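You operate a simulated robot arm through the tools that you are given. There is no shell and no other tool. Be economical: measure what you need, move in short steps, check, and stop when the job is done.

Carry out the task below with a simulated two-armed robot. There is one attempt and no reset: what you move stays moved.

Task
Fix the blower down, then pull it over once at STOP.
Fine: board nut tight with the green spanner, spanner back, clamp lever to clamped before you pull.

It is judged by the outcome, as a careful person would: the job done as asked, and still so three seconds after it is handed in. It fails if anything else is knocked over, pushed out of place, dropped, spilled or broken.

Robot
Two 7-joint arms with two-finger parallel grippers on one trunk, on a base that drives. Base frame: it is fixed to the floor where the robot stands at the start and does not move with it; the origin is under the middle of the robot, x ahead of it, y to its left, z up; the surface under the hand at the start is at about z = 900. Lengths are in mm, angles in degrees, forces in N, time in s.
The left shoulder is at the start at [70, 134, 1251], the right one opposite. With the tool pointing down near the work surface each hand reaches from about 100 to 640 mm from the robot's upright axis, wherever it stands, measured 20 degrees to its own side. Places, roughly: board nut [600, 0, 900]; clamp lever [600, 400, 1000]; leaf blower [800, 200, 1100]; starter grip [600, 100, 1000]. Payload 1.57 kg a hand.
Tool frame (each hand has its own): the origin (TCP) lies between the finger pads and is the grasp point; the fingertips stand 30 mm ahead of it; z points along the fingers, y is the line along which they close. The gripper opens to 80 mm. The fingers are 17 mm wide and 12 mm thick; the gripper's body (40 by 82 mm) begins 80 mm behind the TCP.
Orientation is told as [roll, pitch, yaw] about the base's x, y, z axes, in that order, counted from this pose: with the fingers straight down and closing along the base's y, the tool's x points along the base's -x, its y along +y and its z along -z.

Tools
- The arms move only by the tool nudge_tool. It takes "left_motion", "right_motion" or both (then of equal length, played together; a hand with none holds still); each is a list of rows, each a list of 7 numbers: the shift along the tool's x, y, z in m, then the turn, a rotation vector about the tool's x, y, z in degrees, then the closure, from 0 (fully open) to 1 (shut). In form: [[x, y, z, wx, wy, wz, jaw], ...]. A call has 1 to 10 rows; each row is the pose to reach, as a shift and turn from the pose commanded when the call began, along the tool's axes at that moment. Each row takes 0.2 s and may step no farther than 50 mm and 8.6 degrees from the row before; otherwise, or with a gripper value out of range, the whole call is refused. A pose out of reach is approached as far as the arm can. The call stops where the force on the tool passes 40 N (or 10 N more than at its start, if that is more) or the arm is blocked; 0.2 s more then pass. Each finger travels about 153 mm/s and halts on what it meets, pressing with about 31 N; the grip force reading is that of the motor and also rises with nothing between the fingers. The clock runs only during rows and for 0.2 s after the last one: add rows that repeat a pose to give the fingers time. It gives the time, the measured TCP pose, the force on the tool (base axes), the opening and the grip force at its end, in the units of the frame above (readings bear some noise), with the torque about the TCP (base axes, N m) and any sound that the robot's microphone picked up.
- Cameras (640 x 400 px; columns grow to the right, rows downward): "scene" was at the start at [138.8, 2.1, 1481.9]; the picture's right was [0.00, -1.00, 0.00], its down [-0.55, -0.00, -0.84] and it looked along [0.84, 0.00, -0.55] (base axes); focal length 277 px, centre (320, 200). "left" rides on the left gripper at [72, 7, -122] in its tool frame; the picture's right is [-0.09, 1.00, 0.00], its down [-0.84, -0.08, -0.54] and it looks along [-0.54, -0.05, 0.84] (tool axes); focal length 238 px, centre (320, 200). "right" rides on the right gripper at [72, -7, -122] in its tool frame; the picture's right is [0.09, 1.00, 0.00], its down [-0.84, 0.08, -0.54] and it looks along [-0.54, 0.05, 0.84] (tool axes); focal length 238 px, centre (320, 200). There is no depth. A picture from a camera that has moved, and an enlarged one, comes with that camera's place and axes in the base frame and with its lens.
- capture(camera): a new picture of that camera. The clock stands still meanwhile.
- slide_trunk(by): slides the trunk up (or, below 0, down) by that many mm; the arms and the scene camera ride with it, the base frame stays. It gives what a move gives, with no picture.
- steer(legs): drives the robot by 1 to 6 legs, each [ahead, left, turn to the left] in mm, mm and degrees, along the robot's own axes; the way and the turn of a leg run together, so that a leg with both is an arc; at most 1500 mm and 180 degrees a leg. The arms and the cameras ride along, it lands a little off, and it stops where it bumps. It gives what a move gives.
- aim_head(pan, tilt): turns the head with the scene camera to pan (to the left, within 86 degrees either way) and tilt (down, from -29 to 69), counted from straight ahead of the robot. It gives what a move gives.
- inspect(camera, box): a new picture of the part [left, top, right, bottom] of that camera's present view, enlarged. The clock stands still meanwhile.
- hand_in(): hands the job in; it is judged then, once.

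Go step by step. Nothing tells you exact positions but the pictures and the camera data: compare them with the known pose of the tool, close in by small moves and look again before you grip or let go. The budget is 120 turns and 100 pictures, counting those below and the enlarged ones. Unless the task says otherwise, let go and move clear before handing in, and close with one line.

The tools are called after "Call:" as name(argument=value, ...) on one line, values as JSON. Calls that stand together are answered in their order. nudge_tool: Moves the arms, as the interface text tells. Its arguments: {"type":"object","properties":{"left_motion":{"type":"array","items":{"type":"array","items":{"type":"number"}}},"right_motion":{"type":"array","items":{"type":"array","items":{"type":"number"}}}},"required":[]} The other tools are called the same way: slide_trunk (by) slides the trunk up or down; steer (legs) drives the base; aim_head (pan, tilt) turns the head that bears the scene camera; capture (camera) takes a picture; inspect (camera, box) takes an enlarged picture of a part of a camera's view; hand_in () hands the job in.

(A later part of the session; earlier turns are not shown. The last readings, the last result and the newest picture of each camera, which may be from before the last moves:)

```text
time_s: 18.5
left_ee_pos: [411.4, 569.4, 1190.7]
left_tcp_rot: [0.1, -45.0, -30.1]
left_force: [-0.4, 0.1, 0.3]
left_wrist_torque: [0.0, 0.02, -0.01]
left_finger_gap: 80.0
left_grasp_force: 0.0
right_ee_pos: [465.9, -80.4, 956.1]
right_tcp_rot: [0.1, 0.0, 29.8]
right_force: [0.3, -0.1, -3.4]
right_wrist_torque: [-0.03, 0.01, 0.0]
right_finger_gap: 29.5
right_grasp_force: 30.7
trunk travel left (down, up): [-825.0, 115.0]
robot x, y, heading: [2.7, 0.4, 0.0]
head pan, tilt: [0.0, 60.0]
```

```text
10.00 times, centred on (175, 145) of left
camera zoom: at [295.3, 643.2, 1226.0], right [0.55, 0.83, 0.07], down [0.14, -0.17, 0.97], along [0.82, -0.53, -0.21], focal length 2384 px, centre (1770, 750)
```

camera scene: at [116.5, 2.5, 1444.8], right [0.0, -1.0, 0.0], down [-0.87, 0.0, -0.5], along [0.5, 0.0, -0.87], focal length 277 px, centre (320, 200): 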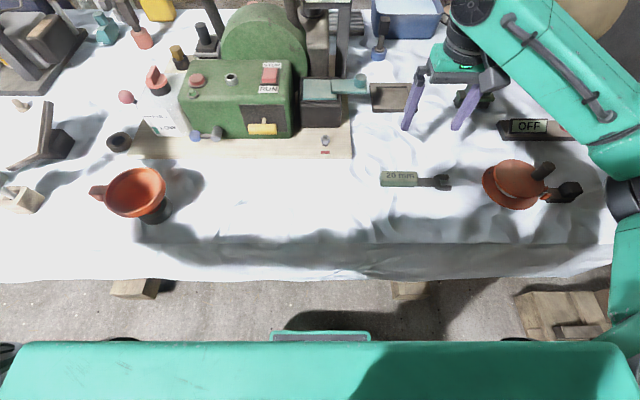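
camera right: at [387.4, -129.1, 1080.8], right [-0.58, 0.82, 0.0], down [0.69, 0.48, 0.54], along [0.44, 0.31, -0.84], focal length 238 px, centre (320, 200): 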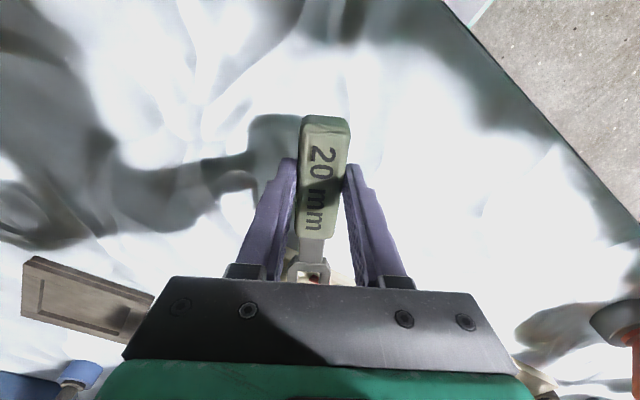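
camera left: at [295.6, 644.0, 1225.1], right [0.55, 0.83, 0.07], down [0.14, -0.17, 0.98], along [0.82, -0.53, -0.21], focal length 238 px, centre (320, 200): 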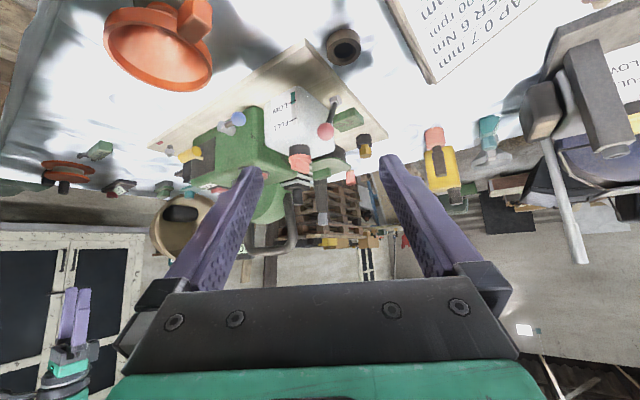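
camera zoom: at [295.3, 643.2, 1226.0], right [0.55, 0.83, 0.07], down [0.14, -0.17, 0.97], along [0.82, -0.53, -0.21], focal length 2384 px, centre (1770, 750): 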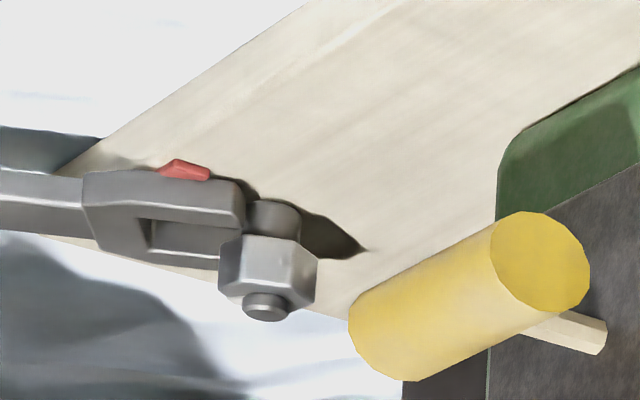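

The side view shows the jaw about 18 mm too low and nearly under the nut. I'll back off 20 mm, raise 18 mm, and re-check from both views.

Call:
nudge_tool(right_motion=[[0.01, 0, 0, 0, 0, 0, 1], [0.022, 0, 0, 0, 0, 0, 1], [0.022, 0, -0.01, 0, 0, 0, 1], [0.022, 0, -0.018, 0, 0, 0, 1], [0.022, 0, -0.018, 0, 0, 0, 1]])

Call:
inspect(camera="scene", box=[320, 122, 370, 157])

Call:
inspect(camera="left", box=[145, 125, 205, 165])

```text
time_s: 19.7
left_ee_pos: [410.9, 569.1, 1190.7]
left_tcp_rot: [0.0, -45.1, -30.1]
left_force: [-0.5, 0.2, 0.9]
left_wrist_torque: [0.0, -0.01, 0.01]
left_finger_gap: 79.8
left_grasp_force: 0.1
right_ee_pos: [447.5, -92.6, 974.7]
right_tcp_rot: [-0.1, 0.1, 29.9]
right_force: [0.4, 0.4, -2.3]
right_wrist_torque: [-0.04, 0.02, 0.01]
right_finger_gap: 29.5
right_grasp_force: 31.2
trunk travel left (down, up): [-825.0, 115.0]
robot x, y, heading: [3.9, 1.3, 0.1]
head pan, tilt: [0.0, 60.0]
```

```text
11.43 times, centred on (345, 140) of scene
camera zoom: at [116.7, 1.7, 1444.8], right [0.0, -1.0, 0.0], down [-0.87, 0.0, -0.5], along [0.5, 0.0, -0.87], focal length 3162 px, centre (34, 891)
```

zoom: 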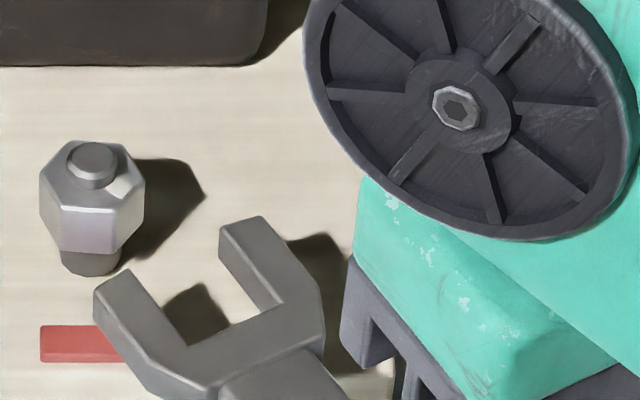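

```text
10.00 times, centred on (175, 145) of left
camera zoom: at [295.4, 643.2, 1225.9], right [0.55, 0.83, 0.07], down [0.14, -0.17, 0.97], along [0.82, -0.53, -0.21], focal length 2384 px, centre (1770, 750)
```

zoom: 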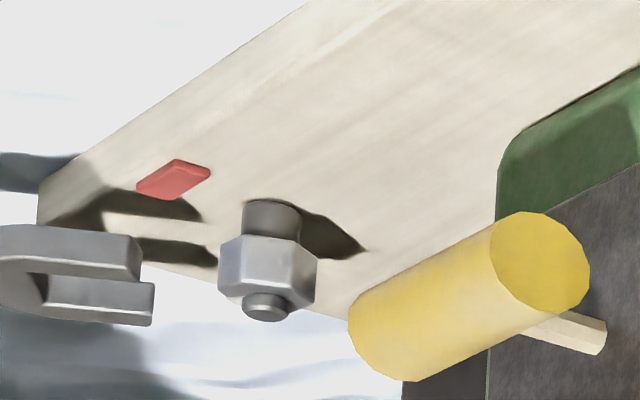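

Heights match now. I'll correct 4 mm sideways, advance 12 mm and check.

Call:
nudge_tool(right_motion=[[0, 0.004, -0.001, 0, 0, 0, 1], [-0.012, 0.004, -0.001, 0, 0, 0, 1], [-0.012, 0.004, -0.001, 0, 0, 0, 1]])

Call:
inspect(camera="scene", box=[320, 122, 370, 157])

```text
time_s: 20.5
left_ee_pos: [410.9, 569.7, 1190.7]
left_tcp_rot: [0.0, -45.0, -30.0]
left_force: [-0.1, -0.3, -0.3]
left_wrist_torque: [-0.02, -0.05, 0.02]
left_finger_gap: 80.0
left_grasp_force: 0.0
right_ee_pos: [456.4, -82.9, 976.0]
right_tcp_rot: [0.1, 0.0, 29.8]
right_force: [0.1, 0.9, -2.1]
right_wrist_torque: [-0.01, 0.01, -0.02]
right_finger_gap: 29.5
right_grasp_force: 31.3
trunk travel left (down, up): [-825.0, 115.0]
robot x, y, heading: [-2.8, -0.5, 0.0]
head pan, tilt: [0.0, 60.0]
```

```text
11.43 times, centred on (345, 140) of scene
camera zoom: at [116.9, 1.9, 1444.7], right [0.0, -1.0, 0.0], down [-0.87, 0.0, -0.5], along [0.5, 0.0, -0.87], focal length 3162 px, centre (34, 891)
```

zoom: 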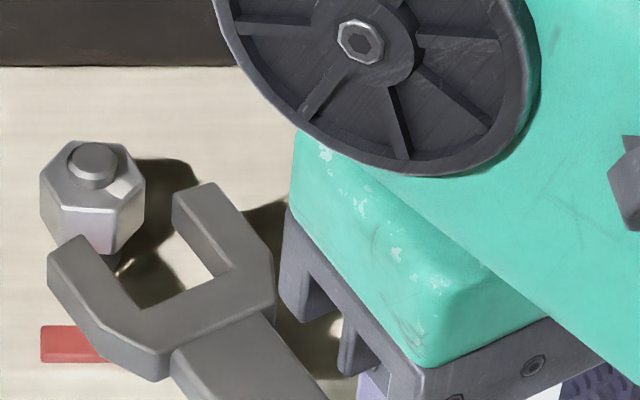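

The slot now lines up with the nut. I'll slide it on gently.

Call:
nudge_tool(right_motion=[[-0.006, 0, 0, 0, 0, 0, 1], [-0.012, 0, 0, 0, 0, 0, 1], [-0.018, 0, 0, 0, 0, 0, 1], [-0.023, 0, 0, 0, 0, 0, 1]])

Call:
inspect(camera="scene", box=[320, 122, 370, 157])

Call:
inspect(camera="left", box=[145, 125, 205, 165])

```text
time_s: 21.5
left_ee_pos: [411.9, 568.4, 1190.8]
left_tcp_rot: [0.0, -45.0, -30.1]
left_force: [-0.4, -0.4, -0.2]
left_wrist_torque: [0.0, -0.01, 0.02]
left_finger_gap: 80.1
left_grasp_force: 0.0
right_ee_pos: [476.2, -71.3, 976.0]
right_tcp_rot: [0.1, 0.0, 30.0]
right_force: [0.0, -2.3, -2.2]
right_wrist_torque: [-0.09, 0.07, -0.24]
right_finger_gap: 29.7
right_grasp_force: 30.8
trunk travel left (down, up): [-825.0, 115.0]
robot x, y, heading: [-3.7, 0.5, 0.0]
head pan, tilt: [0.0, 60.0]
```

```text
11.43 times, centred on (345, 140) of scene
camera zoom: at [117.1, 1.7, 1444.7], right [0.0, -1.0, 0.0], down [-0.87, 0.0, -0.5], along [0.5, 0.0, -0.87], focal length 3162 px, centre (34, 891)
```

zoom: 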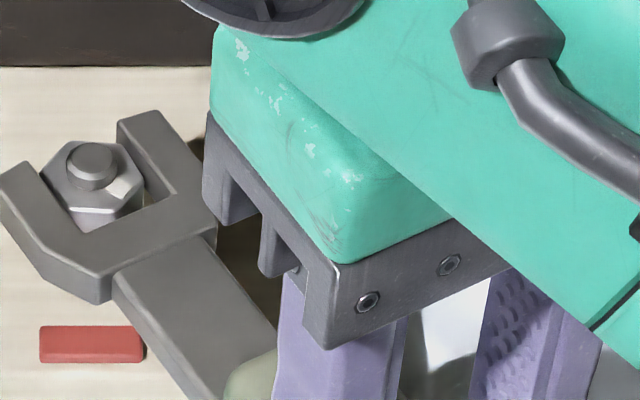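

```text
10.00 times, centred on (175, 145) of left
camera zoom: at [295.9, 643.1, 1225.8], right [0.55, 0.83, 0.07], down [0.14, -0.17, 0.97], along [0.82, -0.53, -0.21], focal length 2384 px, centre (1770, 750)
```

zoom: 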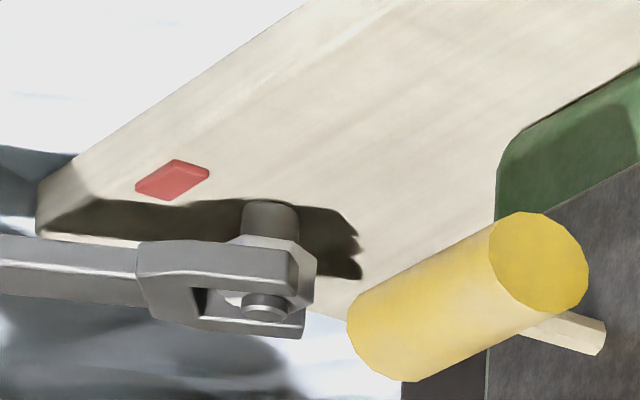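

The jaw is seated on the nut. I'll turn it clockwise about the nut, the first 21°, watching the force.

Call:
nudge_tool(right_motion=[[-0.0006, 0.0141, 0, 0, 0, 7, 1], [-0.0029, 0.028, 0, 0, 0, 14, 1], [-0.0068, 0.0416, 0, 0, 0, 21, 1]])

Call:
inspect(camera="scene", box=[300, 115, 370, 165])

```text
time_s: 22.3
left_ee_pos: [411.5, 570.3, 1190.5]
left_tcp_rot: [0.0, -45.0, -30.0]
left_force: [0.5, -0.6, -0.2]
left_wrist_torque: [0.01, 0.01, 0.0]
left_finger_gap: 80.0
left_grasp_force: 0.1
right_ee_pos: [461.7, -30.4, 974.8]
right_tcp_rot: [0.1, -0.1, 8.8]
right_force: [2.9, 1.9, -1.8]
right_wrist_torque: [-0.01, -0.1, 0.16]
right_finger_gap: 29.3
right_grasp_force: 31.1
trunk travel left (down, up): [-825.0, 115.0]
robot x, y, heading: [1.6, 1.7, -0.2]
head pan, tilt: [0.0, 60.0]
```

```text
8.00 times, centred on (335, 140) of scene
camera zoom: at [117.5, 3.3, 1444.7], right [0.0, -1.0, 0.0], down [-0.87, 0.0, -0.5], along [0.5, 0.0, -0.87], focal length 2213 px, centre (200, 680)
```

zoom: 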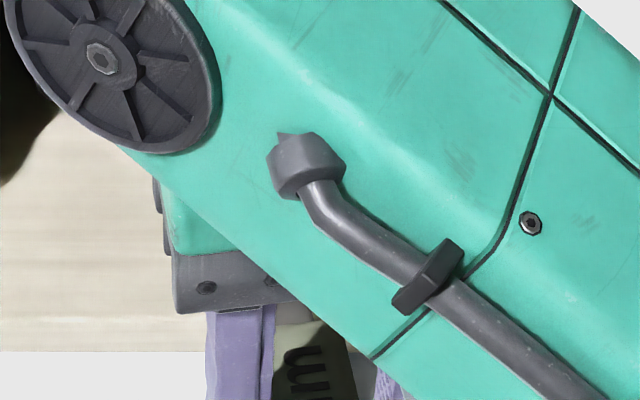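

Call:
inspect(camera="left", box=[145, 125, 205, 165])

```text
10.00 times, centred on (175, 145) of left
camera zoom: at [296.1, 644.6, 1225.0], right [0.55, 0.83, 0.06], down [0.14, -0.17, 0.97], along [0.82, -0.53, -0.21], focal length 2384 px, centre (1770, 750)
```

zoom: 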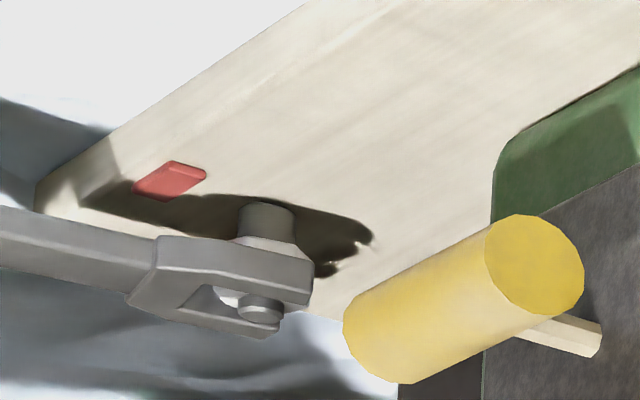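

Still seated, low resistance. Continuing the turn.

Call:
nudge_tool(right_motion=[[-0.0006, 0.0141, 0, 0, 0, 7, 1], [-0.0029, 0.028, 0, 0, 0, 14, 1], [-0.0068, 0.0416, 0, 0, 0, 21, 1], [-0.0124, 0.0545, 0, 0, 0, 28, 1], [-0.0195, 0.0667, 0, 0, 0, 35, 1], [-0.0245, 0.0725, 0, 0, 0, 38.5, 1]])

Call:
inspect(camera="left", box=[145, 125, 205, 165])

```text
time_s: 23.7
left_ee_pos: [411.8, 570.5, 1188.6]
left_tcp_rot: [-0.1, -45.0, -29.9]
left_force: [0.4, -0.7, 0.2]
left_wrist_torque: [-0.05, -0.04, 0.0]
left_finger_gap: 79.9
left_grasp_force: 0.0
right_ee_pos: [472.7, 45.3, 974.9]
right_tcp_rot: [-0.2, 0.0, -29.7]
right_force: [2.1, 5.7, -0.8]
right_wrist_torque: [0.11, -0.16, 0.71]
right_finger_gap: 29.6
right_grasp_force: 31.0
trunk travel left (down, up): [-825.0, 115.0]
robot x, y, heading: [0.3, -2.5, 0.0]
head pan, tilt: [0.0, 60.0]
```

```text
10.00 times, centred on (175, 145) of left
camera zoom: at [295.7, 645.4, 1224.6], right [0.55, 0.83, 0.06], down [0.14, -0.17, 0.98], along [0.82, -0.53, -0.21], focal length 2384 px, centre (1770, 750)
```

zoom: 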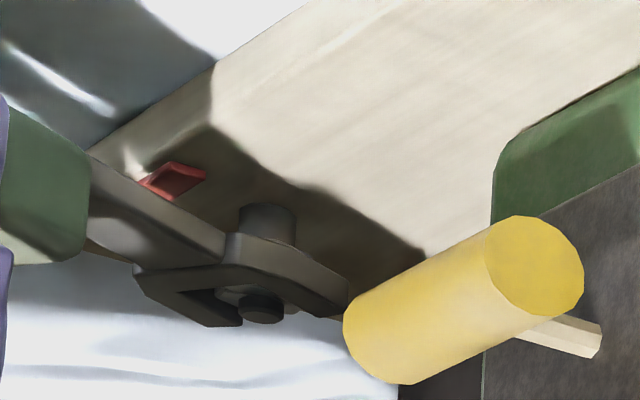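

60° done with resistance building a little. There's room for another 21° before clearing, so I'll continue.

Call:
nudge_tool(right_motion=[[-0.0006, 0.0141, 0, 0, 0, 7, 1], [-0.0029, 0.028, 0, 0, 0, 14, 1], [-0.0068, 0.0416, 0, 0, 0, 21, 1], [-0.0068, 0.0416, 0, 0, 0, 21, 1]])

Call:
capture(camera="scene")

Call:
inspect(camera="left", box=[145, 125, 205, 165])

```text
time_s: 24.7
left_ee_pos: [406.2, 577.1, 1189.4]
left_tcp_rot: [-0.2, -45.4, -30.0]
left_force: [-0.2, -0.8, 0.0]
left_wrist_torque: [0.03, 0.01, 0.0]
left_finger_gap: 79.8
left_grasp_force: 0.0
right_ee_pos: [499.3, 69.0, 972.9]
right_tcp_rot: [-0.7, -0.6, -51.6]
right_force: [-19.3, 26.2, -6.9]
right_wrist_torque: [1.19, 0.73, 0.58]
right_finger_gap: 31.3
right_grasp_force: 30.8
trunk travel left (down, up): [-825.0, 115.0]
robot x, y, heading: [2.6, 1.2, 0.0]
head pan, tilt: [0.0, 60.0]
```

```text
50 pictures are left
camera scene: at [110.7, 10.0, 1445.1], right [0.0, -1.0, 0.01], down [-0.86, 0.0, -0.5], along [0.5, 0.0, -0.86], focal length 277 px, centre (320, 200)
```

scene: 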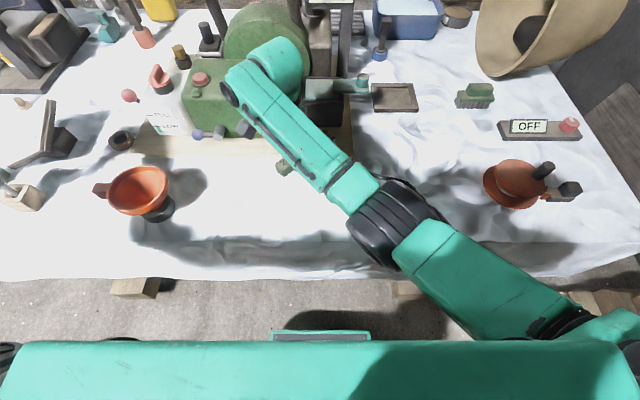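

```text
10.00 times, centred on (175, 145) of left
camera zoom: at [289.7, 650.3, 1223.3], right [0.55, 0.83, 0.06], down [0.14, -0.17, 0.98], along [0.82, -0.53, -0.21], focal length 2384 px, centre (1770, 750)
```

zoom: 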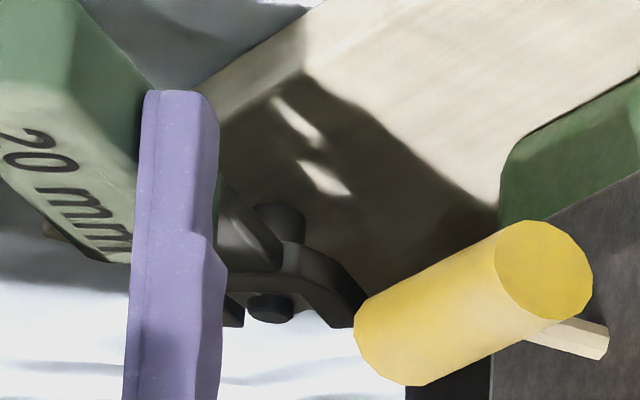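

Force jumped to about 32 N in the last part, so the nut may have come tight. I'll back off a few degrees and compare.

Call:
nudge_tool(right_motion=[[0.0, -0.006, 0, 0, 0, -3, 1], [0.0, -0.012, 0, 0, 0, -6, 1], [0.0, -0.012, 0, 0, 0, -6, 1]])

Call:
inspect(camera="left", box=[130, 115, 220, 175])

```text
time_s: 25.5
left_ee_pos: [408.1, 574.6, 1189.2]
left_tcp_rot: [-0.2, -45.3, -29.8]
left_force: [-0.3, 0.2, 0.3]
left_wrist_torque: [0.0, -0.02, -0.01]
left_finger_gap: 80.2
left_grasp_force: 0.1
right_ee_pos: [498.8, 63.1, 983.2]
right_tcp_rot: [0.4, -1.4, -45.5]
right_force: [-6.6, 21.2, 5.9]
right_wrist_torque: [0.24, -0.38, 1.27]
right_finger_gap: 30.0
right_grasp_force: 31.1
trunk travel left (down, up): [-825.0, 115.0]
robot x, y, heading: [-3.2, -1.3, -0.1]
head pan, tilt: [0.0, 60.0]
```

```text
6.67 times, centred on (175, 145) of left
camera zoom: at [292.5, 649.4, 1223.3], right [0.55, 0.83, 0.06], down [0.14, -0.17, 0.98], along [0.82, -0.53, -0.21], focal length 1589 px, centre (1287, 567)
```

zoom: 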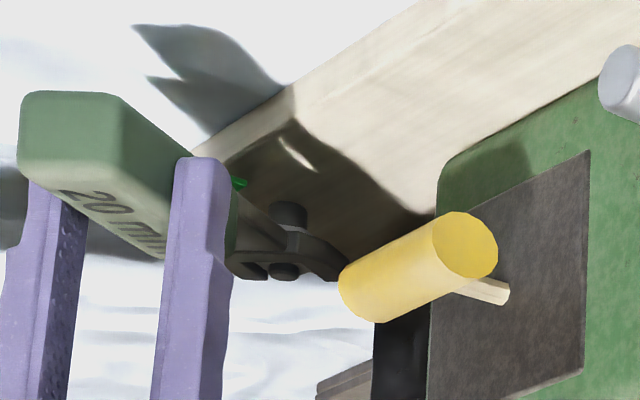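

The mark beside the nut has turned green — the nut is tight. I'll ease the stored force by moving outward along the spanner, then look.

Call:
nudge_tool(right_motion=[[0.003, 0.001, 0, 0, 0, 0, 1], [0.006, 0.002, 0, 0, 0, 0, 1], [0.006, 0.002, 0, 0, 0, 0, 1]])

Call:
inspect(camera="left", box=[130, 115, 220, 175])

```text
time_s: 26.3
left_ee_pos: [404.6, 575.0, 1189.3]
left_tcp_rot: [-0.2, -45.5, -29.9]
left_force: [0.4, 0.0, 0.0]
left_wrist_torque: [0.03, 0.03, -0.02]
left_finger_gap: 79.9
left_grasp_force: 0.1
right_ee_pos: [494.6, 58.0, 977.4]
right_tcp_rot: [-0.5, -2.1, -46.3]
right_force: [-15.9, 24.5, 10.8]
right_wrist_torque: [0.02, -0.52, 0.93]
right_finger_gap: 31.3
right_grasp_force: 30.7
trunk travel left (down, up): [-825.0, 115.0]
robot x, y, heading: [0.6, -2.1, -0.0]
head pan, tilt: [0.0, 60.0]
```

```text
6.67 times, centred on (175, 145) of left
camera zoom: at [288.4, 650.5, 1223.6], right [0.55, 0.83, 0.06], down [0.14, -0.17, 0.98], along [0.82, -0.53, -0.2], focal length 1589 px, centre (1287, 567)
```

zoom: 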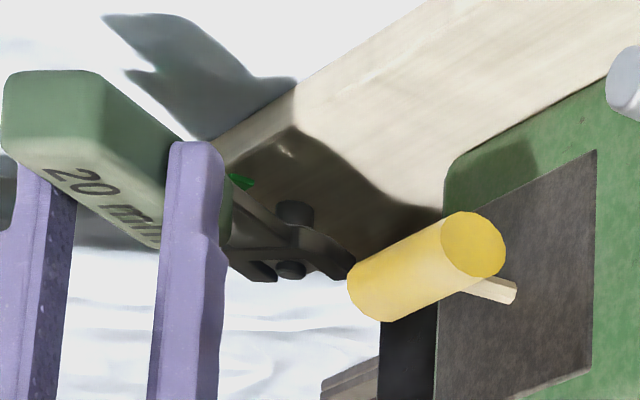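

The hand seems to be at its reach limit on this side, so the spanner is pressing on the nut. Turning back would loosen it, so I'll lift the spanner straight off instead.

Call:
nudge_tool(right_motion=[[0, 0, -0.008, 0, 0, 0, 1], [0, 0, -0.016, 0, 0, 0, 1], [0, 0, -0.024, 0, 0, 0, 1], [0, 0, -0.032, 0, 0, 0, 1]])

Call:
inspect(camera="left", box=[130, 115, 220, 175])

```text
time_s: 27.3
left_ee_pos: [412.3, 565.4, 1192.3]
left_tcp_rot: [0.2, -45.0, -30.1]
left_force: [0.3, 0.6, -0.3]
left_wrist_torque: [-0.01, 0.04, 0.02]
left_finger_gap: 80.0
left_grasp_force: 0.0
right_ee_pos: [494.5, 54.3, 1002.3]
right_tcp_rot: [-1.0, -1.2, -46.3]
right_force: [0.0, 0.4, -2.6]
right_wrist_torque: [0.0, 0.07, -0.02]
right_finger_gap: 32.1
right_grasp_force: 30.5
trunk travel left (down, up): [-825.0, 115.0]
robot x, y, heading: [-0.2, -3.2, -0.1]
head pan, tilt: [0.0, 60.0]
```

```text
6.67 times, centred on (175, 145) of left
camera zoom: at [295.8, 640.7, 1227.2], right [0.56, 0.83, 0.07], down [0.14, -0.17, 0.97], along [0.82, -0.53, -0.21], focal length 1589 px, centre (1287, 567)
```

zoom: 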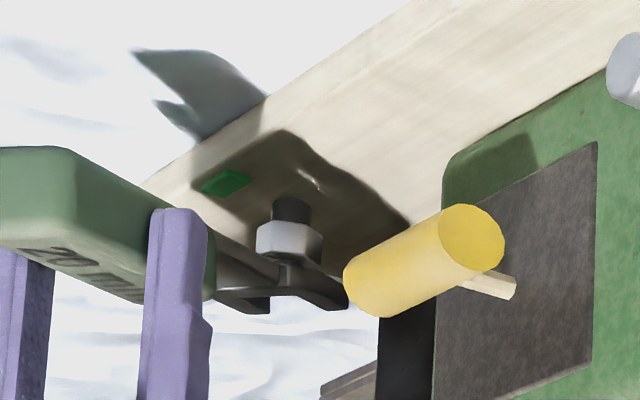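

The spanner is off, the mark stays green and force is zero. I'll carry it back above its starting place.

Call:
nudge_tool(right_motion=[[0, 0, -0.03, 0, 0, 0, 1], [-0.025, -0.025, -0.03, 0, 0, 6, 1], [-0.053, -0.054, -0.03, 0, 0, 12, 1], [-0.082, -0.084, -0.03, 0, 0, 18, 1], [-0.11, -0.113, -0.03, 0, 0, 25, 1], [-0.138, -0.142, -0.03, 0, 0, 32, 1], [-0.162, -0.166, -0.03, 0, 0, 38, 1], [-0.176, -0.18, -0.03, 0, 0, 44, 1], [-0.176, -0.18, -0.03, 0, 0, 44, 1]])

Call:
capture(camera="right")

Call:
inspect(camera="scene", box=[290, 100, 490, 220])

```text
time_s: 29.3
left_ee_pos: [410.4, 568.7, 1190.9]
left_tcp_rot: [0.1, -44.9, -30.1]
left_force: [-1.0, -0.4, -0.1]
left_wrist_torque: [0.02, 0.0, 0.0]
left_finger_gap: 80.0
left_grasp_force: 0.0
right_ee_pos: [487.0, -177.9, 1037.4]
right_tcp_rot: [0.0, 0.0, -88.6]
right_force: [0.1, 0.6, -2.7]
right_wrist_torque: [0.04, -0.01, -0.01]
right_finger_gap: 30.7
right_grasp_force: 30.8
trunk travel left (down, up): [-825.0, 115.0]
robot x, y, heading: [0.9, 2.3, 0.0]
head pan, tilt: [0.0, 60.0]
```

```text
45 pictures are left
camera right: at [478.4, -105.1, 1158.7], right [0.99, 0.12, 0.0], down [0.1, -0.84, 0.54], along [0.06, -0.54, -0.84], focal length 238 px, centre (320, 200)
```

right: 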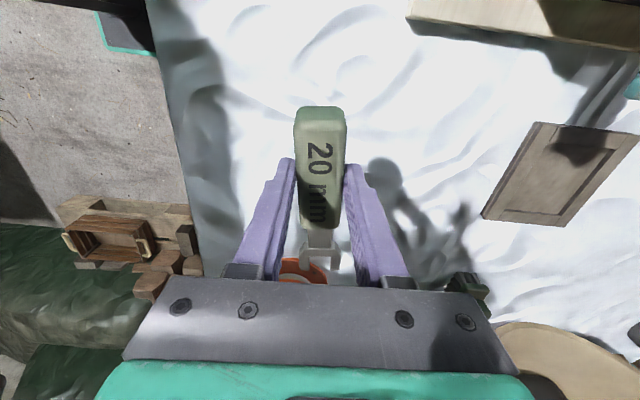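

```text
3.20 times, centred on (390, 160) of scene
camera zoom: at [117.0, 2.3, 1444.7], right [0.0, -1.0, 0.0], down [-0.87, 0.0, -0.5], along [0.5, 0.0, -0.87], focal length 885 px, centre (96, 328)
```

zoom: 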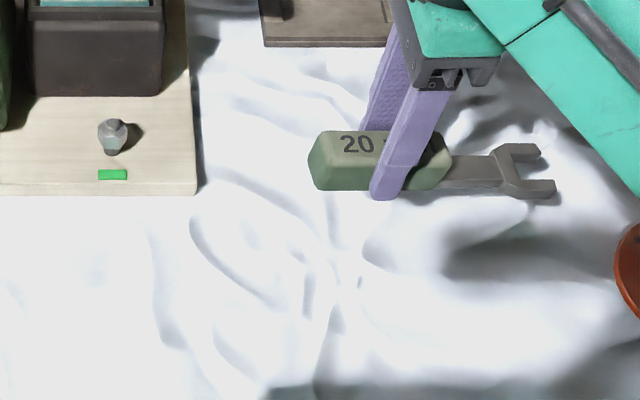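

The spanner has slipped about 11 mm along and about 4° in the grip; I'll compensate and lower it to just above the cloth.

Call:
nudge_tool(right_motion=[[-0.005, -0.004, 0.02, 0, 0, 3, 1], [-0.01, -0.0085, 0.045, 0, 0, 5.3, 1], [-0.01, -0.0085, 0.07, 0, 0, 5.3, 1], [-0.01, -0.0085, 0.088, 0, 0, 5.3, 1], [-0.01, -0.0085, 0.092, 0, 0, 5.3, 1]])

Call:
inspect(camera="scene", box=[340, 140, 480, 220])

Call:
capture(camera="right")

```text
time_s: 30.5
left_ee_pos: [410.9, 571.8, 1190.9]
left_tcp_rot: [-0.1, -44.9, -30.0]
left_force: [-0.3, -0.2, 1.0]
left_wrist_torque: [-0.04, 0.0, -0.01]
left_finger_gap: 80.0
left_grasp_force: 0.0
right_ee_pos: [479.4, -186.8, 947.4]
right_tcp_rot: [0.2, 0.0, -93.8]
right_force: [4.5, 3.3, 8.6]
right_wrist_torque: [-1.1, -0.39, 0.65]
right_finger_gap: 31.0
right_grasp_force: 31.2
trunk travel left (down, up): [-825.0, 115.0]
robot x, y, heading: [-1.9, 2.1, 0.1]
head pan, tilt: [0.0, 60.0]
```

```text
4.57 times, centred on (410, 180) of scene
camera zoom: at [116.9, 4.0, 1444.9], right [0.0, -1.0, 0.0], down [-0.87, 0.0, -0.5], along [0.5, 0.0, -0.87], focal length 1265 px, centre (-91, 291)
```

zoom: 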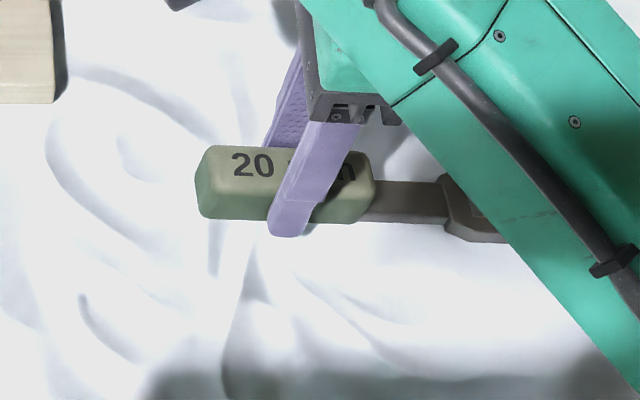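

```text
42 pictures are left
camera right: at [476.6, -112.7, 1068.1], right [1.0, 0.03, 0.0], down [0.02, -0.84, 0.54], along [0.02, -0.54, -0.84], focal length 238 px, centre (320, 200)
```

right: 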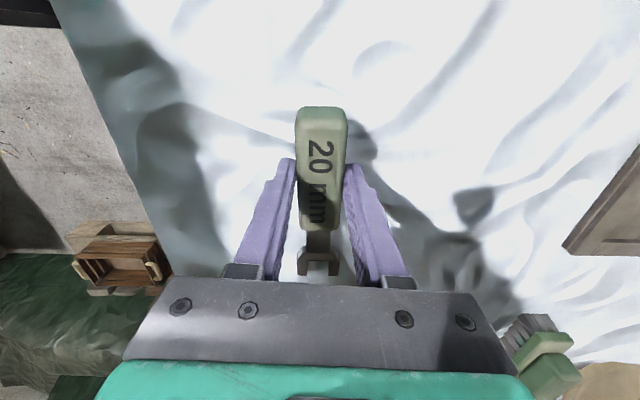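

The jaw end touches first, so the spanner is pitched about 6°. I'll tilt the hand to level it while lowering the rest.

Call:
nudge_tool(right_motion=[[0, 0, 0.0, 0, -3, 0, 1], [0, 0, 0.004, 0, -5.5, 0, 1], [0, 0, 0.008, 0, -6, 0, 1], [0, 0, 0.009, 0, -6, 0, 1]])

Call:
inspect(camera="scene", box=[340, 140, 480, 220])

```text
time_s: 31.5
left_ee_pos: [410.2, 569.2, 1192.3]
left_tcp_rot: [0.1, -45.1, -30.1]
left_force: [0.9, -0.2, 0.1]
left_wrist_torque: [0.01, 0.0, -0.02]
left_finger_gap: 79.9
left_grasp_force: 0.0
right_ee_pos: [477.0, -187.1, 938.7]
right_tcp_rot: [0.0, -6.0, -94.0]
right_force: [0.5, -0.9, 7.0]
right_wrist_torque: [0.37, -0.14, 0.0]
right_finger_gap: 30.1
right_grasp_force: 31.0
trunk travel left (down, up): [-825.0, 115.0]
robot x, y, heading: [-1.2, -2.6, -0.1]
head pan, tilt: [0.0, 60.0]
```

```text
4.57 times, centred on (410, 180) of scene
camera zoom: at [115.2, 2.5, 1445.0], right [0.0, -1.0, 0.0], down [-0.87, 0.0, -0.5], along [0.5, 0.0, -0.87], focal length 1265 px, centre (-91, 291)
```

zoom: 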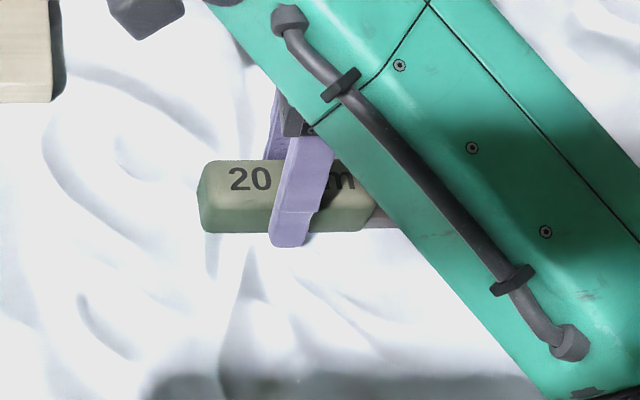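

Level now. Compared with the first picture it sits about 8 mm too far right; I'll hop it back and release.

Call:
nudge_tool(right_motion=[[0.0, 0, -0.006, 0, 0, 0, 1], [0.008, 0.0015, -0.006, 0, 0, 0, 1], [0.008, 0.0015, -0.001, 0, 0, 0, 1], [0.008, 0.0015, -0.0005, 0, 0, 0, 1], [0.008, 0.0015, -0.0005, 0, 0, 0, 0.8], [0.008, 0.0015, -0.0005, 0, 0, 0, 0.55], [0.008, 0.0015, -0.0005, 0, 0, 0, 0.3], [0.008, 0.0015, -0.0005, 0, 0, 0, 0]])

Call:
nudge_tool(right_motion=[[0, 0, -0.04, 0, 0, 0, 0], [0, 0, -0.08, 0, 0, 0, 0], [0, 0, -0.12, 0, 0, 0, 0], [0, 0, -0.16, 0, 6, 0, 0]])

Call:
inspect(camera="scene", box=[290, 110, 470, 210])

Call:
capture(camera="right")

```text
time_s: 33.3
left_ee_pos: [411.5, 569.3, 1189.9]
left_tcp_rot: [0.0, -45.0, -30.0]
left_force: [0.4, 0.8, 0.0]
left_wrist_torque: [0.0, -0.01, 0.03]
left_finger_gap: 80.0
left_grasp_force: 0.1
right_ee_pos: [480.0, -180.0, 936.6]
right_tcp_rot: [0.0, -6.1, -93.9]
right_force: [0.2, 0.1, -0.5]
right_wrist_torque: [0.01, -0.01, -0.01]
right_finger_gap: 80.0
right_grasp_force: 0.1
trunk travel left (down, up): [-825.0, 115.0]
robot x, y, heading: [0.0, 1.6, -0.2]
head pan, tilt: [0.0, 60.0]
```

```text
time_s: 34.3
left_ee_pos: [408.9, 568.8, 1190.7]
left_tcp_rot: [0.1, -45.0, -30.1]
left_force: [-1.0, -0.4, 0.1]
left_wrist_torque: [-0.01, 0.02, -0.01]
left_finger_gap: 80.1
left_grasp_force: 0.1
right_ee_pos: [480.9, -160.8, 1095.1]
right_tcp_rot: [0.0, 0.1, -93.9]
right_force: [-0.6, 0.4, 0.1]
right_wrist_torque: [0.01, 0.0, 0.0]
right_finger_gap: 80.1
right_grasp_force: 0.1
trunk travel left (down, up): [-825.0, 115.0]
robot x, y, heading: [-1.8, -0.7, 0.2]
head pan, tilt: [0.0, 60.0]
```

```text
3.56 times, centred on (380, 160) of scene
camera zoom: at [115.6, 1.4, 1444.8], right [0.0, -1.0, 0.0], down [-0.87, 0.0, -0.5], along [0.5, 0.0, -0.87], focal length 984 px, centre (107, 342)
```

zoom: 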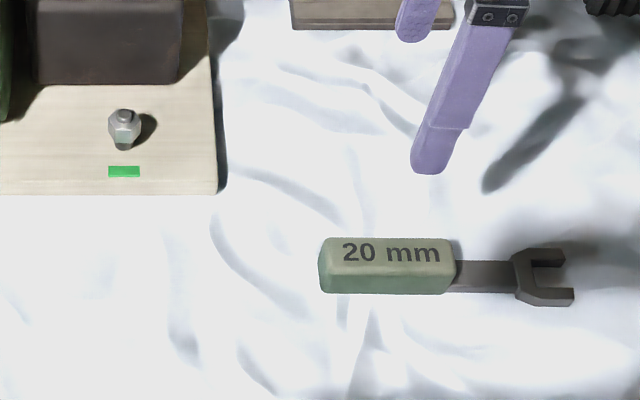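

```text
39 pictures are left
camera right: at [479.0, -88.6, 1217.3], right [1.0, 0.02, 0.0], down [0.02, -0.84, 0.54], along [0.01, -0.54, -0.84], focal length 238 px, centre (320, 200)
```

right: 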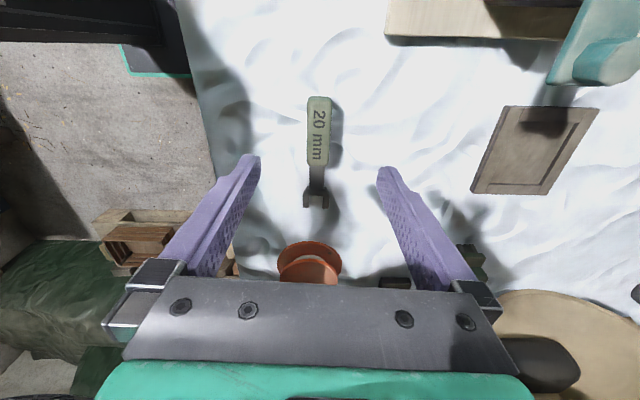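

The spanner is back exactly where it lay and the mark is still green. Now the clamp lever: I'll retract the right hand, then drive left and a little ahead to bring the lever into reach.

Call:
nudge_tool(right_motion=[[0, -0.025, -0.03, 0, 0, -8, 0], [0, -0.05, -0.06, 0, 0, -16, 0], [0, -0.075, -0.09, 0, 0, -24, 0], [0, -0.1, -0.12, 0, 0, -32, 0], [0, -0.125, -0.14, 0, 0, -40, 0], [0, -0.14, -0.15, 0, 0, -48, 0], [0, -0.14, -0.15, 0, 0, -56, 0], [0, -0.14, -0.15, 0, 0, -64, 0]])

Call:
steer(legs=[[0, 250, 0]])

Call:
aim_head(pan=0, tilt=50)

Call:
capture(camera="scene")

```text
time_s: 36.1
left_ee_pos: [410.4, 569.4, 1190.9]
left_tcp_rot: [0.0, -45.0, -30.1]
left_force: [0.6, 0.1, 0.2]
left_wrist_torque: [-0.01, 0.01, 0.03]
left_finger_gap: 80.3
left_grasp_force: 0.1
right_ee_pos: [342.1, -154.0, 1245.1]
right_tcp_rot: [0.0, -0.1, -29.8]
right_force: [0.0, -0.8, 0.2]
right_wrist_torque: [-0.01, 0.01, 0.0]
right_finger_gap: 80.2
right_grasp_force: 0.1
trunk travel left (down, up): [-825.0, 115.0]
robot x, y, heading: [-0.6, -2.4, 0.1]
head pan, tilt: [0.0, 60.0]
```

```text
time_s: 38.0
left_ee_pos: [409.9, 816.7, 1191.9]
left_tcp_rot: [0.2, -45.0, -30.1]
left_force: [0.2, -0.1, -0.2]
left_wrist_torque: [0.01, 0.03, -0.01]
left_finger_gap: 80.1
left_grasp_force: 0.1
right_ee_pos: [341.2, 92.2, 1245.5]
right_tcp_rot: [0.0, 0.0, -29.8]
right_force: [-0.1, -0.2, 0.0]
right_wrist_torque: [-0.03, 0.03, 0.02]
right_finger_gap: 80.0
right_grasp_force: 0.0
trunk travel left (down, up): [-825.0, 115.0]
robot x, y, heading: [2.2, 248.9, -0.3]
head pan, tilt: [0.0, 60.0]
```

```text
time_s: 38.7
left_ee_pos: [411.0, 817.8, 1191.4]
left_tcp_rot: [0.0, -45.1, -30.2]
left_force: [0.7, -0.4, -0.3]
left_wrist_torque: [-0.01, -0.01, -0.02]
left_finger_gap: 79.9
left_grasp_force: 0.1
right_ee_pos: [341.6, 95.3, 1245.7]
right_tcp_rot: [0.0, 0.0, -29.9]
right_force: [-0.4, 0.4, -0.5]
right_wrist_torque: [-0.03, -0.01, 0.0]
right_finger_gap: 79.9
right_grasp_force: 0.2
trunk travel left (down, up): [-825.0, 115.0]
robot x, y, heading: [-0.5, 247.4, 0.0]
head pan, tilt: [0.0, 50.0]
```

```text
38 pictures are left
camera scene: at [126.8, 251.1, 1457.3], right [0.0, -1.0, 0.0], down [-0.77, 0.0, -0.64], along [0.64, 0.0, -0.77], focal length 277 px, centre (320, 200)
```

scene: 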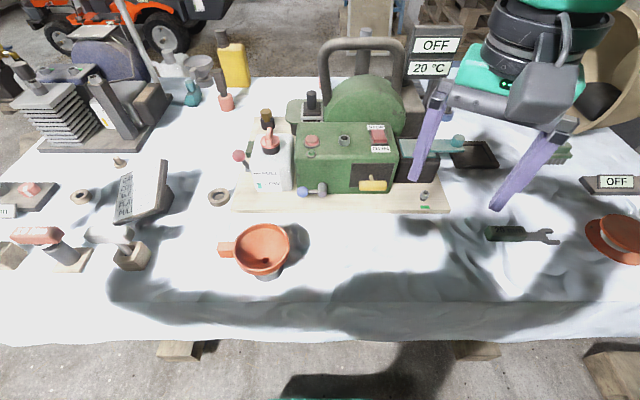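

Trestle feet are well to both sides, so I'll drive ahead 80 mm carefully.

Call:
steer(legs=[[80, 0, 0]])

Call:
inspect(camera="scene", box=[200, 100, 340, 220])

```text
time_s: 39.7
left_ee_pos: [485.2, 817.9, 1192.3]
left_tcp_rot: [0.2, -45.2, -30.2]
left_force: [-1.0, 0.3, 0.2]
left_wrist_torque: [0.0, -0.02, 0.04]
left_finger_gap: 80.1
left_grasp_force: 0.1
right_ee_pos: [416.8, 94.6, 1246.7]
right_tcp_rot: [0.1, -0.2, -29.9]
right_force: [-0.3, -0.7, 0.9]
right_wrist_torque: [0.05, -0.03, 0.0]
right_finger_gap: 80.0
right_grasp_force: 0.0
trunk travel left (down, up): [-825.0, 115.0]
robot x, y, heading: [81.8, 249.1, -0.0]
head pan, tilt: [0.0, 50.0]
```

```text
3.33 times, centred on (270, 160) of scene
camera zoom: at [200.0, 250.5, 1458.0], right [0.0, -1.0, 0.0], down [-0.76, 0.0, -0.65], along [0.65, 0.0, -0.76], focal length 922 px, centre (487, 333)
```

zoom: 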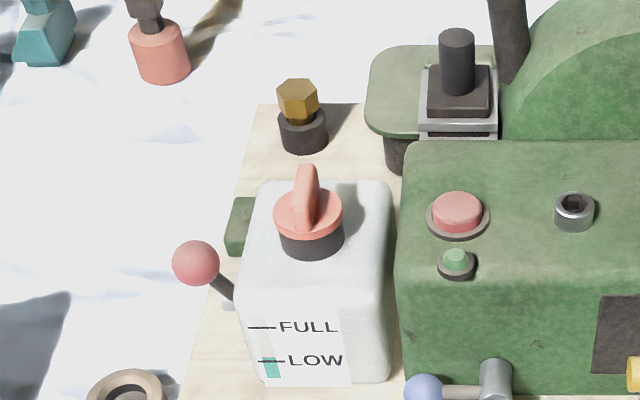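

The robot reached x≈80 without a bump; ball is at about (641,447,1012). I'll bring the left hand round with closed fingers, turned so that it is narrow next to the tank, first levelling it and moving it inward.

Call:
nudge_tool(left_motion=[[-0.015, -0.037, 0.015, 0, 8, 0, 0.2], [-0.03, -0.074, 0.03, 0, 16, 0, 0.4], [-0.045, -0.111, 0.045, 0, 24, 0, 0.6], [-0.06, -0.148, 0.06, 0, 32, 0, 0.8], [-0.075, -0.186, 0.075, 0, 40, 0, 1], [-0.091, -0.223, 0.091, 0, 45, 0, 1]])

Call:
nudge_tool(left_motion=[[0, 0, 0, 0, 0, 8.5, 1], [0, 0, 0, 0, 0, 17, 1], [0, 0, 0, 0, 0, 25.5, 1], [0, 0, 0, 0, 0, 34, 1], [0, 0, 0, 0, 0, 42.5, 1], [0, 0, 0, 0, 0, 51, 1], [0, 0, 0, 0, 0, 59.5, 1], [0, 0, 0, 0, 0, 60, 1]])

Call:
nudge_tool(left_motion=[[0, 0, 0, -8, 0, 0, 1], [0, 0, 0, -16, 0, 0, 1], [0, 0, 0, -24, 0, 0, 1], [0, 0, 0, -30, 0, 0, 1]])

Call:
capture(camera="scene")

```text
time_s: 41.1
left_ee_pos: [492.8, 559.6, 1191.1]
left_tcp_rot: [0.0, 0.2, -29.8]
left_force: [0.6, 0.0, -0.1]
left_wrist_torque: [0.02, 0.03, 0.01]
left_finger_gap: 0.0
left_grasp_force: 22.0
right_ee_pos: [423.3, 93.3, 1244.6]
right_tcp_rot: [0.1, 0.1, -29.9]
right_force: [0.4, 0.0, 0.2]
right_wrist_torque: [0.03, 0.03, -0.01]
right_finger_gap: 80.0
right_grasp_force: 0.0
trunk travel left (down, up): [-825.0, 115.0]
robot x, y, heading: [79.4, 250.4, -0.0]
head pan, tilt: [0.0, 50.0]
```

```text
time_s: 42.9
left_ee_pos: [490.5, 560.8, 1190.7]
left_tcp_rot: [0.0, 0.2, -90.1]
left_force: [0.2, 0.2, 0.2]
left_wrist_torque: [-0.02, 0.02, 0.0]
left_finger_gap: 0.0
left_grasp_force: 21.2
right_ee_pos: [421.5, 95.1, 1245.3]
right_tcp_rot: [0.0, 0.0, -30.0]
right_force: [-0.2, 0.9, 0.2]
right_wrist_torque: [0.0, -0.01, -0.04]
right_finger_gap: 80.0
right_grasp_force: 0.1
trunk travel left (down, up): [-825.0, 115.0]
robot x, y, heading: [81.7, 246.4, 0.1]
head pan, tilt: [0.0, 50.0]
```

```text
time_s: 43.9
left_ee_pos: [489.6, 560.3, 1191.3]
left_tcp_rot: [30.3, 0.2, -89.9]
left_force: [0.7, -0.1, -0.1]
left_wrist_torque: [0.04, -0.01, 0.0]
left_finger_gap: 0.1
left_grasp_force: 21.2
right_ee_pos: [420.8, 94.2, 1245.9]
right_tcp_rot: [0.1, -0.2, -29.9]
right_force: [-0.1, -0.7, 0.4]
right_wrist_torque: [-0.01, -0.01, 0.02]
right_finger_gap: 80.0
right_grasp_force: 0.1
trunk travel left (down, up): [-825.0, 115.0]
robot x, y, heading: [80.1, 249.8, -0.1]
head pan, tilt: [0.0, 50.0]
```

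```text
36 pictures are left
camera scene: at [204.7, 250.8, 1457.5], right [0.0, -1.0, 0.0], down [-0.77, 0.0, -0.64], along [0.64, 0.0, -0.77], focal length 277 px, centre (320, 200)
```

scene: 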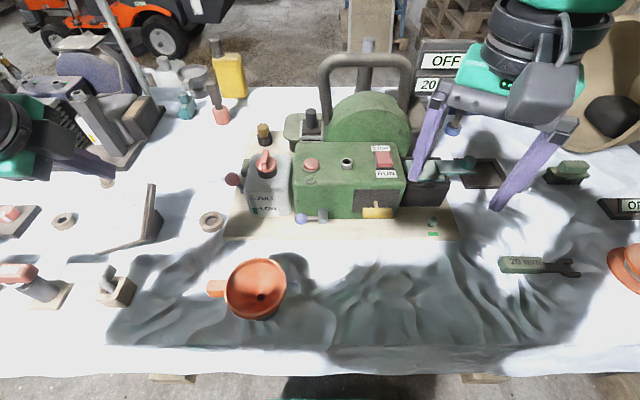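

Call:
nudge_tool(left_motion=[[-0.03, 0.006, 0.025, 0, 0, 0, 1], [-0.06, 0.013, 0.05, 0, 0, 0, 1], [-0.09, 0.02, 0.075, 0, 0, 0, 1], [-0.113, 0.025, 0.097, 0, 0, 0, 1], [-0.113, 0.012, 0.135, 0, 0, 0, 1], [-0.113, -0.0015, 0.174, 0, 0, 0, 1]])

Call:
inspect(camera="scene", box=[170, 110, 340, 250])

Call:
capture(camera="left")

```text
time_s: 45.3
left_ee_pos: [577.3, 447.9, 1038.9]
left_tcp_rot: [30.1, 0.0, -89.9]
left_force: [0.2, -0.1, -0.9]
left_wrist_torque: [-0.01, 0.01, -0.02]
left_finger_gap: 0.0
left_grasp_force: 21.7
right_ee_pos: [421.8, 94.5, 1245.7]
right_tcp_rot: [0.0, -0.1, -29.9]
right_force: [0.3, 0.3, -0.4]
right_wrist_torque: [0.0, -0.01, 0.01]
right_finger_gap: 80.0
right_grasp_force: 0.1
trunk travel left (down, up): [-825.0, 115.0]
robot x, y, heading: [80.2, 251.3, -0.3]
head pan, tilt: [0.0, 50.0]
```

```text
2.86 times, centred on (255, 180) of scene
camera zoom: at [206.7, 251.4, 1457.3], right [0.0, -1.0, 0.0], down [-0.77, 0.0, -0.64], along [0.64, 0.0, -0.77], focal length 790 px, centre (506, 257)
```

zoom: 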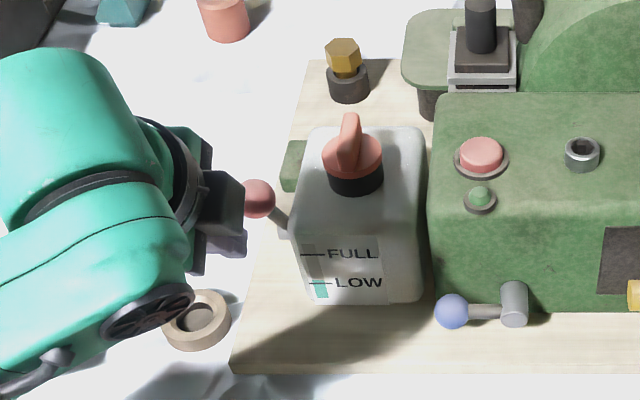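

```text
34 pictures are left
camera left: at [521.1, 519.7, 1147.6], right [0.86, -0.09, 0.5], down [-0.34, -0.84, 0.43], along [0.38, -0.54, -0.75], focal length 238 px, centre (320, 200)
```

left: 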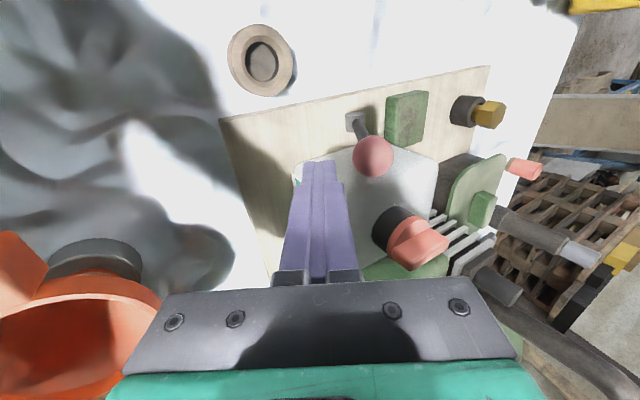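

The fingertips are about 20 mm behind the ball and clear of the tank. I'll push the ball forward up to the upright position and check.

Call:
nudge_tool(left_motion=[[0.001, 0.0068, 0.0143, 0, 0, 0, 1], [0.001, 0.0135, 0.0286, 0, 0, 0, 1], [0.001, 0.028, 0.029, 0, 0, 0, 1], [0.001, 0.0417, 0.0298, 0, 0, 0, 1], [0.001, 0.054, 0.032, 0, 0, 0, 1], [0.001, 0.0656, 0.0344, 0, 0, 0, 1]])

Call:
capture(camera="left")

```text
time_s: 46.7
left_ee_pos: [650.0, 449.0, 1042.1]
left_tcp_rot: [30.0, 0.0, -90.1]
left_force: [-0.6, -0.5, -1.3]
left_wrist_torque: [-0.02, 0.01, 0.04]
left_finger_gap: 0.1
left_grasp_force: 21.1
right_ee_pos: [421.8, 94.1, 1244.9]
right_tcp_rot: [0.0, 0.0, -29.9]
right_force: [0.0, 0.4, -0.3]
right_wrist_torque: [0.04, 0.0, -0.01]
right_finger_gap: 79.8
right_grasp_force: 0.1
trunk travel left (down, up): [-825.0, 115.0]
robot x, y, heading: [82.3, 245.9, -0.0]
head pan, tilt: [0.0, 50.0]
```

```text
33 pictures are left
camera left: at [595.3, 520.4, 1150.7], right [0.86, -0.09, 0.5], down [-0.34, -0.84, 0.43], along [0.38, -0.54, -0.75], focal length 238 px, centre (320, 200)
```

left: 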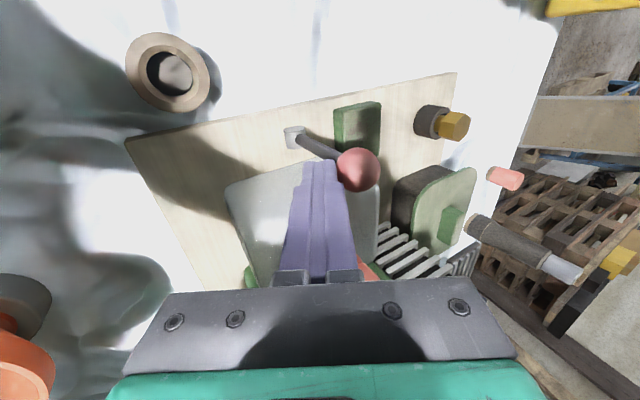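

The lever follows easily and is now about upright. I'll push on over towards the lug.

Call:
nudge_tool(left_motion=[[0, 0.014, 0.005, 0, 0, 0, 1], [0, 0.0271, 0.011, 0, 0, 0, 1], [0, 0.038, 0.019, 0, 0, 0, 1], [0, 0.0485, 0.028, 0, 0, 0, 1]])

Call:
capture(camera="left")

```text
time_s: 47.7
left_ee_pos: [703.0, 447.7, 1044.4]
left_tcp_rot: [30.3, 0.0, -89.9]
left_force: [-0.5, -0.7, 0.9]
left_wrist_torque: [0.02, -0.01, -0.02]
left_finger_gap: 0.0
left_grasp_force: 21.7
right_ee_pos: [418.0, 95.1, 1247.6]
right_tcp_rot: [0.2, -0.1, -29.8]
right_force: [0.0, 0.0, -1.2]
right_wrist_torque: [0.02, -0.02, 0.01]
right_finger_gap: 79.9
right_grasp_force: 0.1
trunk travel left (down, up): [-825.0, 115.0]
robot x, y, heading: [74.7, 253.2, -0.0]
head pan, tilt: [0.0, 50.0]
```

```text
32 pictures are left
camera left: at [647.0, 520.3, 1152.9], right [0.86, -0.09, 0.5], down [-0.34, -0.84, 0.43], along [0.38, -0.54, -0.75], focal length 238 px, centre (320, 200)
```

left: 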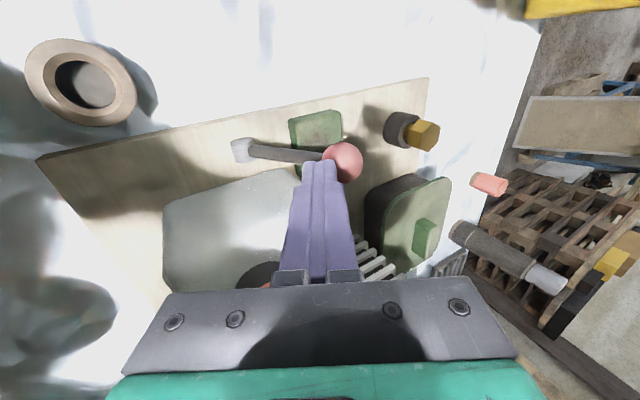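

Call:
nudge_tool(left_motion=[[0, 0.011, 0.011, 0, 0, 0, 1], [0, 0.0192, 0.0227, 0, 0, 0, 1], [0, 0.0235, 0.037, 0, 0, 0, 1], [0, 0.0264, 0.0522, 0, 0, 0, 1]])

Call:
capture(camera="left")

```text
time_s: 48.2
left_ee_pos: [705.6, 448.5, 1044.7]
left_tcp_rot: [30.0, 0.3, -89.9]
left_force: [-39.6, -0.4, 20.9]
left_wrist_torque: [-0.1, 0.35, -0.17]
left_finger_gap: 0.2
left_grasp_force: 21.3
right_ee_pos: [404.5, 94.8, 1250.9]
right_tcp_rot: [0.5, -0.6, -29.8]
right_force: [0.0, 0.0, 0.0]
right_wrist_torque: [0.0, 0.03, 0.01]
right_finger_gap: 80.0
right_grasp_force: 0.0
trunk travel left (down, up): [-825.0, 115.0]
robot x, y, heading: [80.9, 249.0, 0.1]
head pan, tilt: [0.0, 50.0]
stopped in row 2 (left hand): the force on the tool passed its limit at 51 N (the readings are from after the stop); the commanded pose is now the measured one
```

```text
31 pictures are left
camera left: at [650.1, 519.8, 1153.0], right [0.86, -0.09, 0.5], down [-0.34, -0.84, 0.43], along [0.38, -0.54, -0.76], focal length 238 px, centre (320, 200)
```

left: 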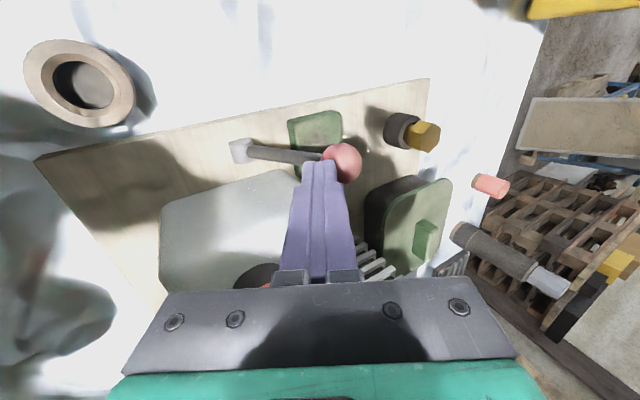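

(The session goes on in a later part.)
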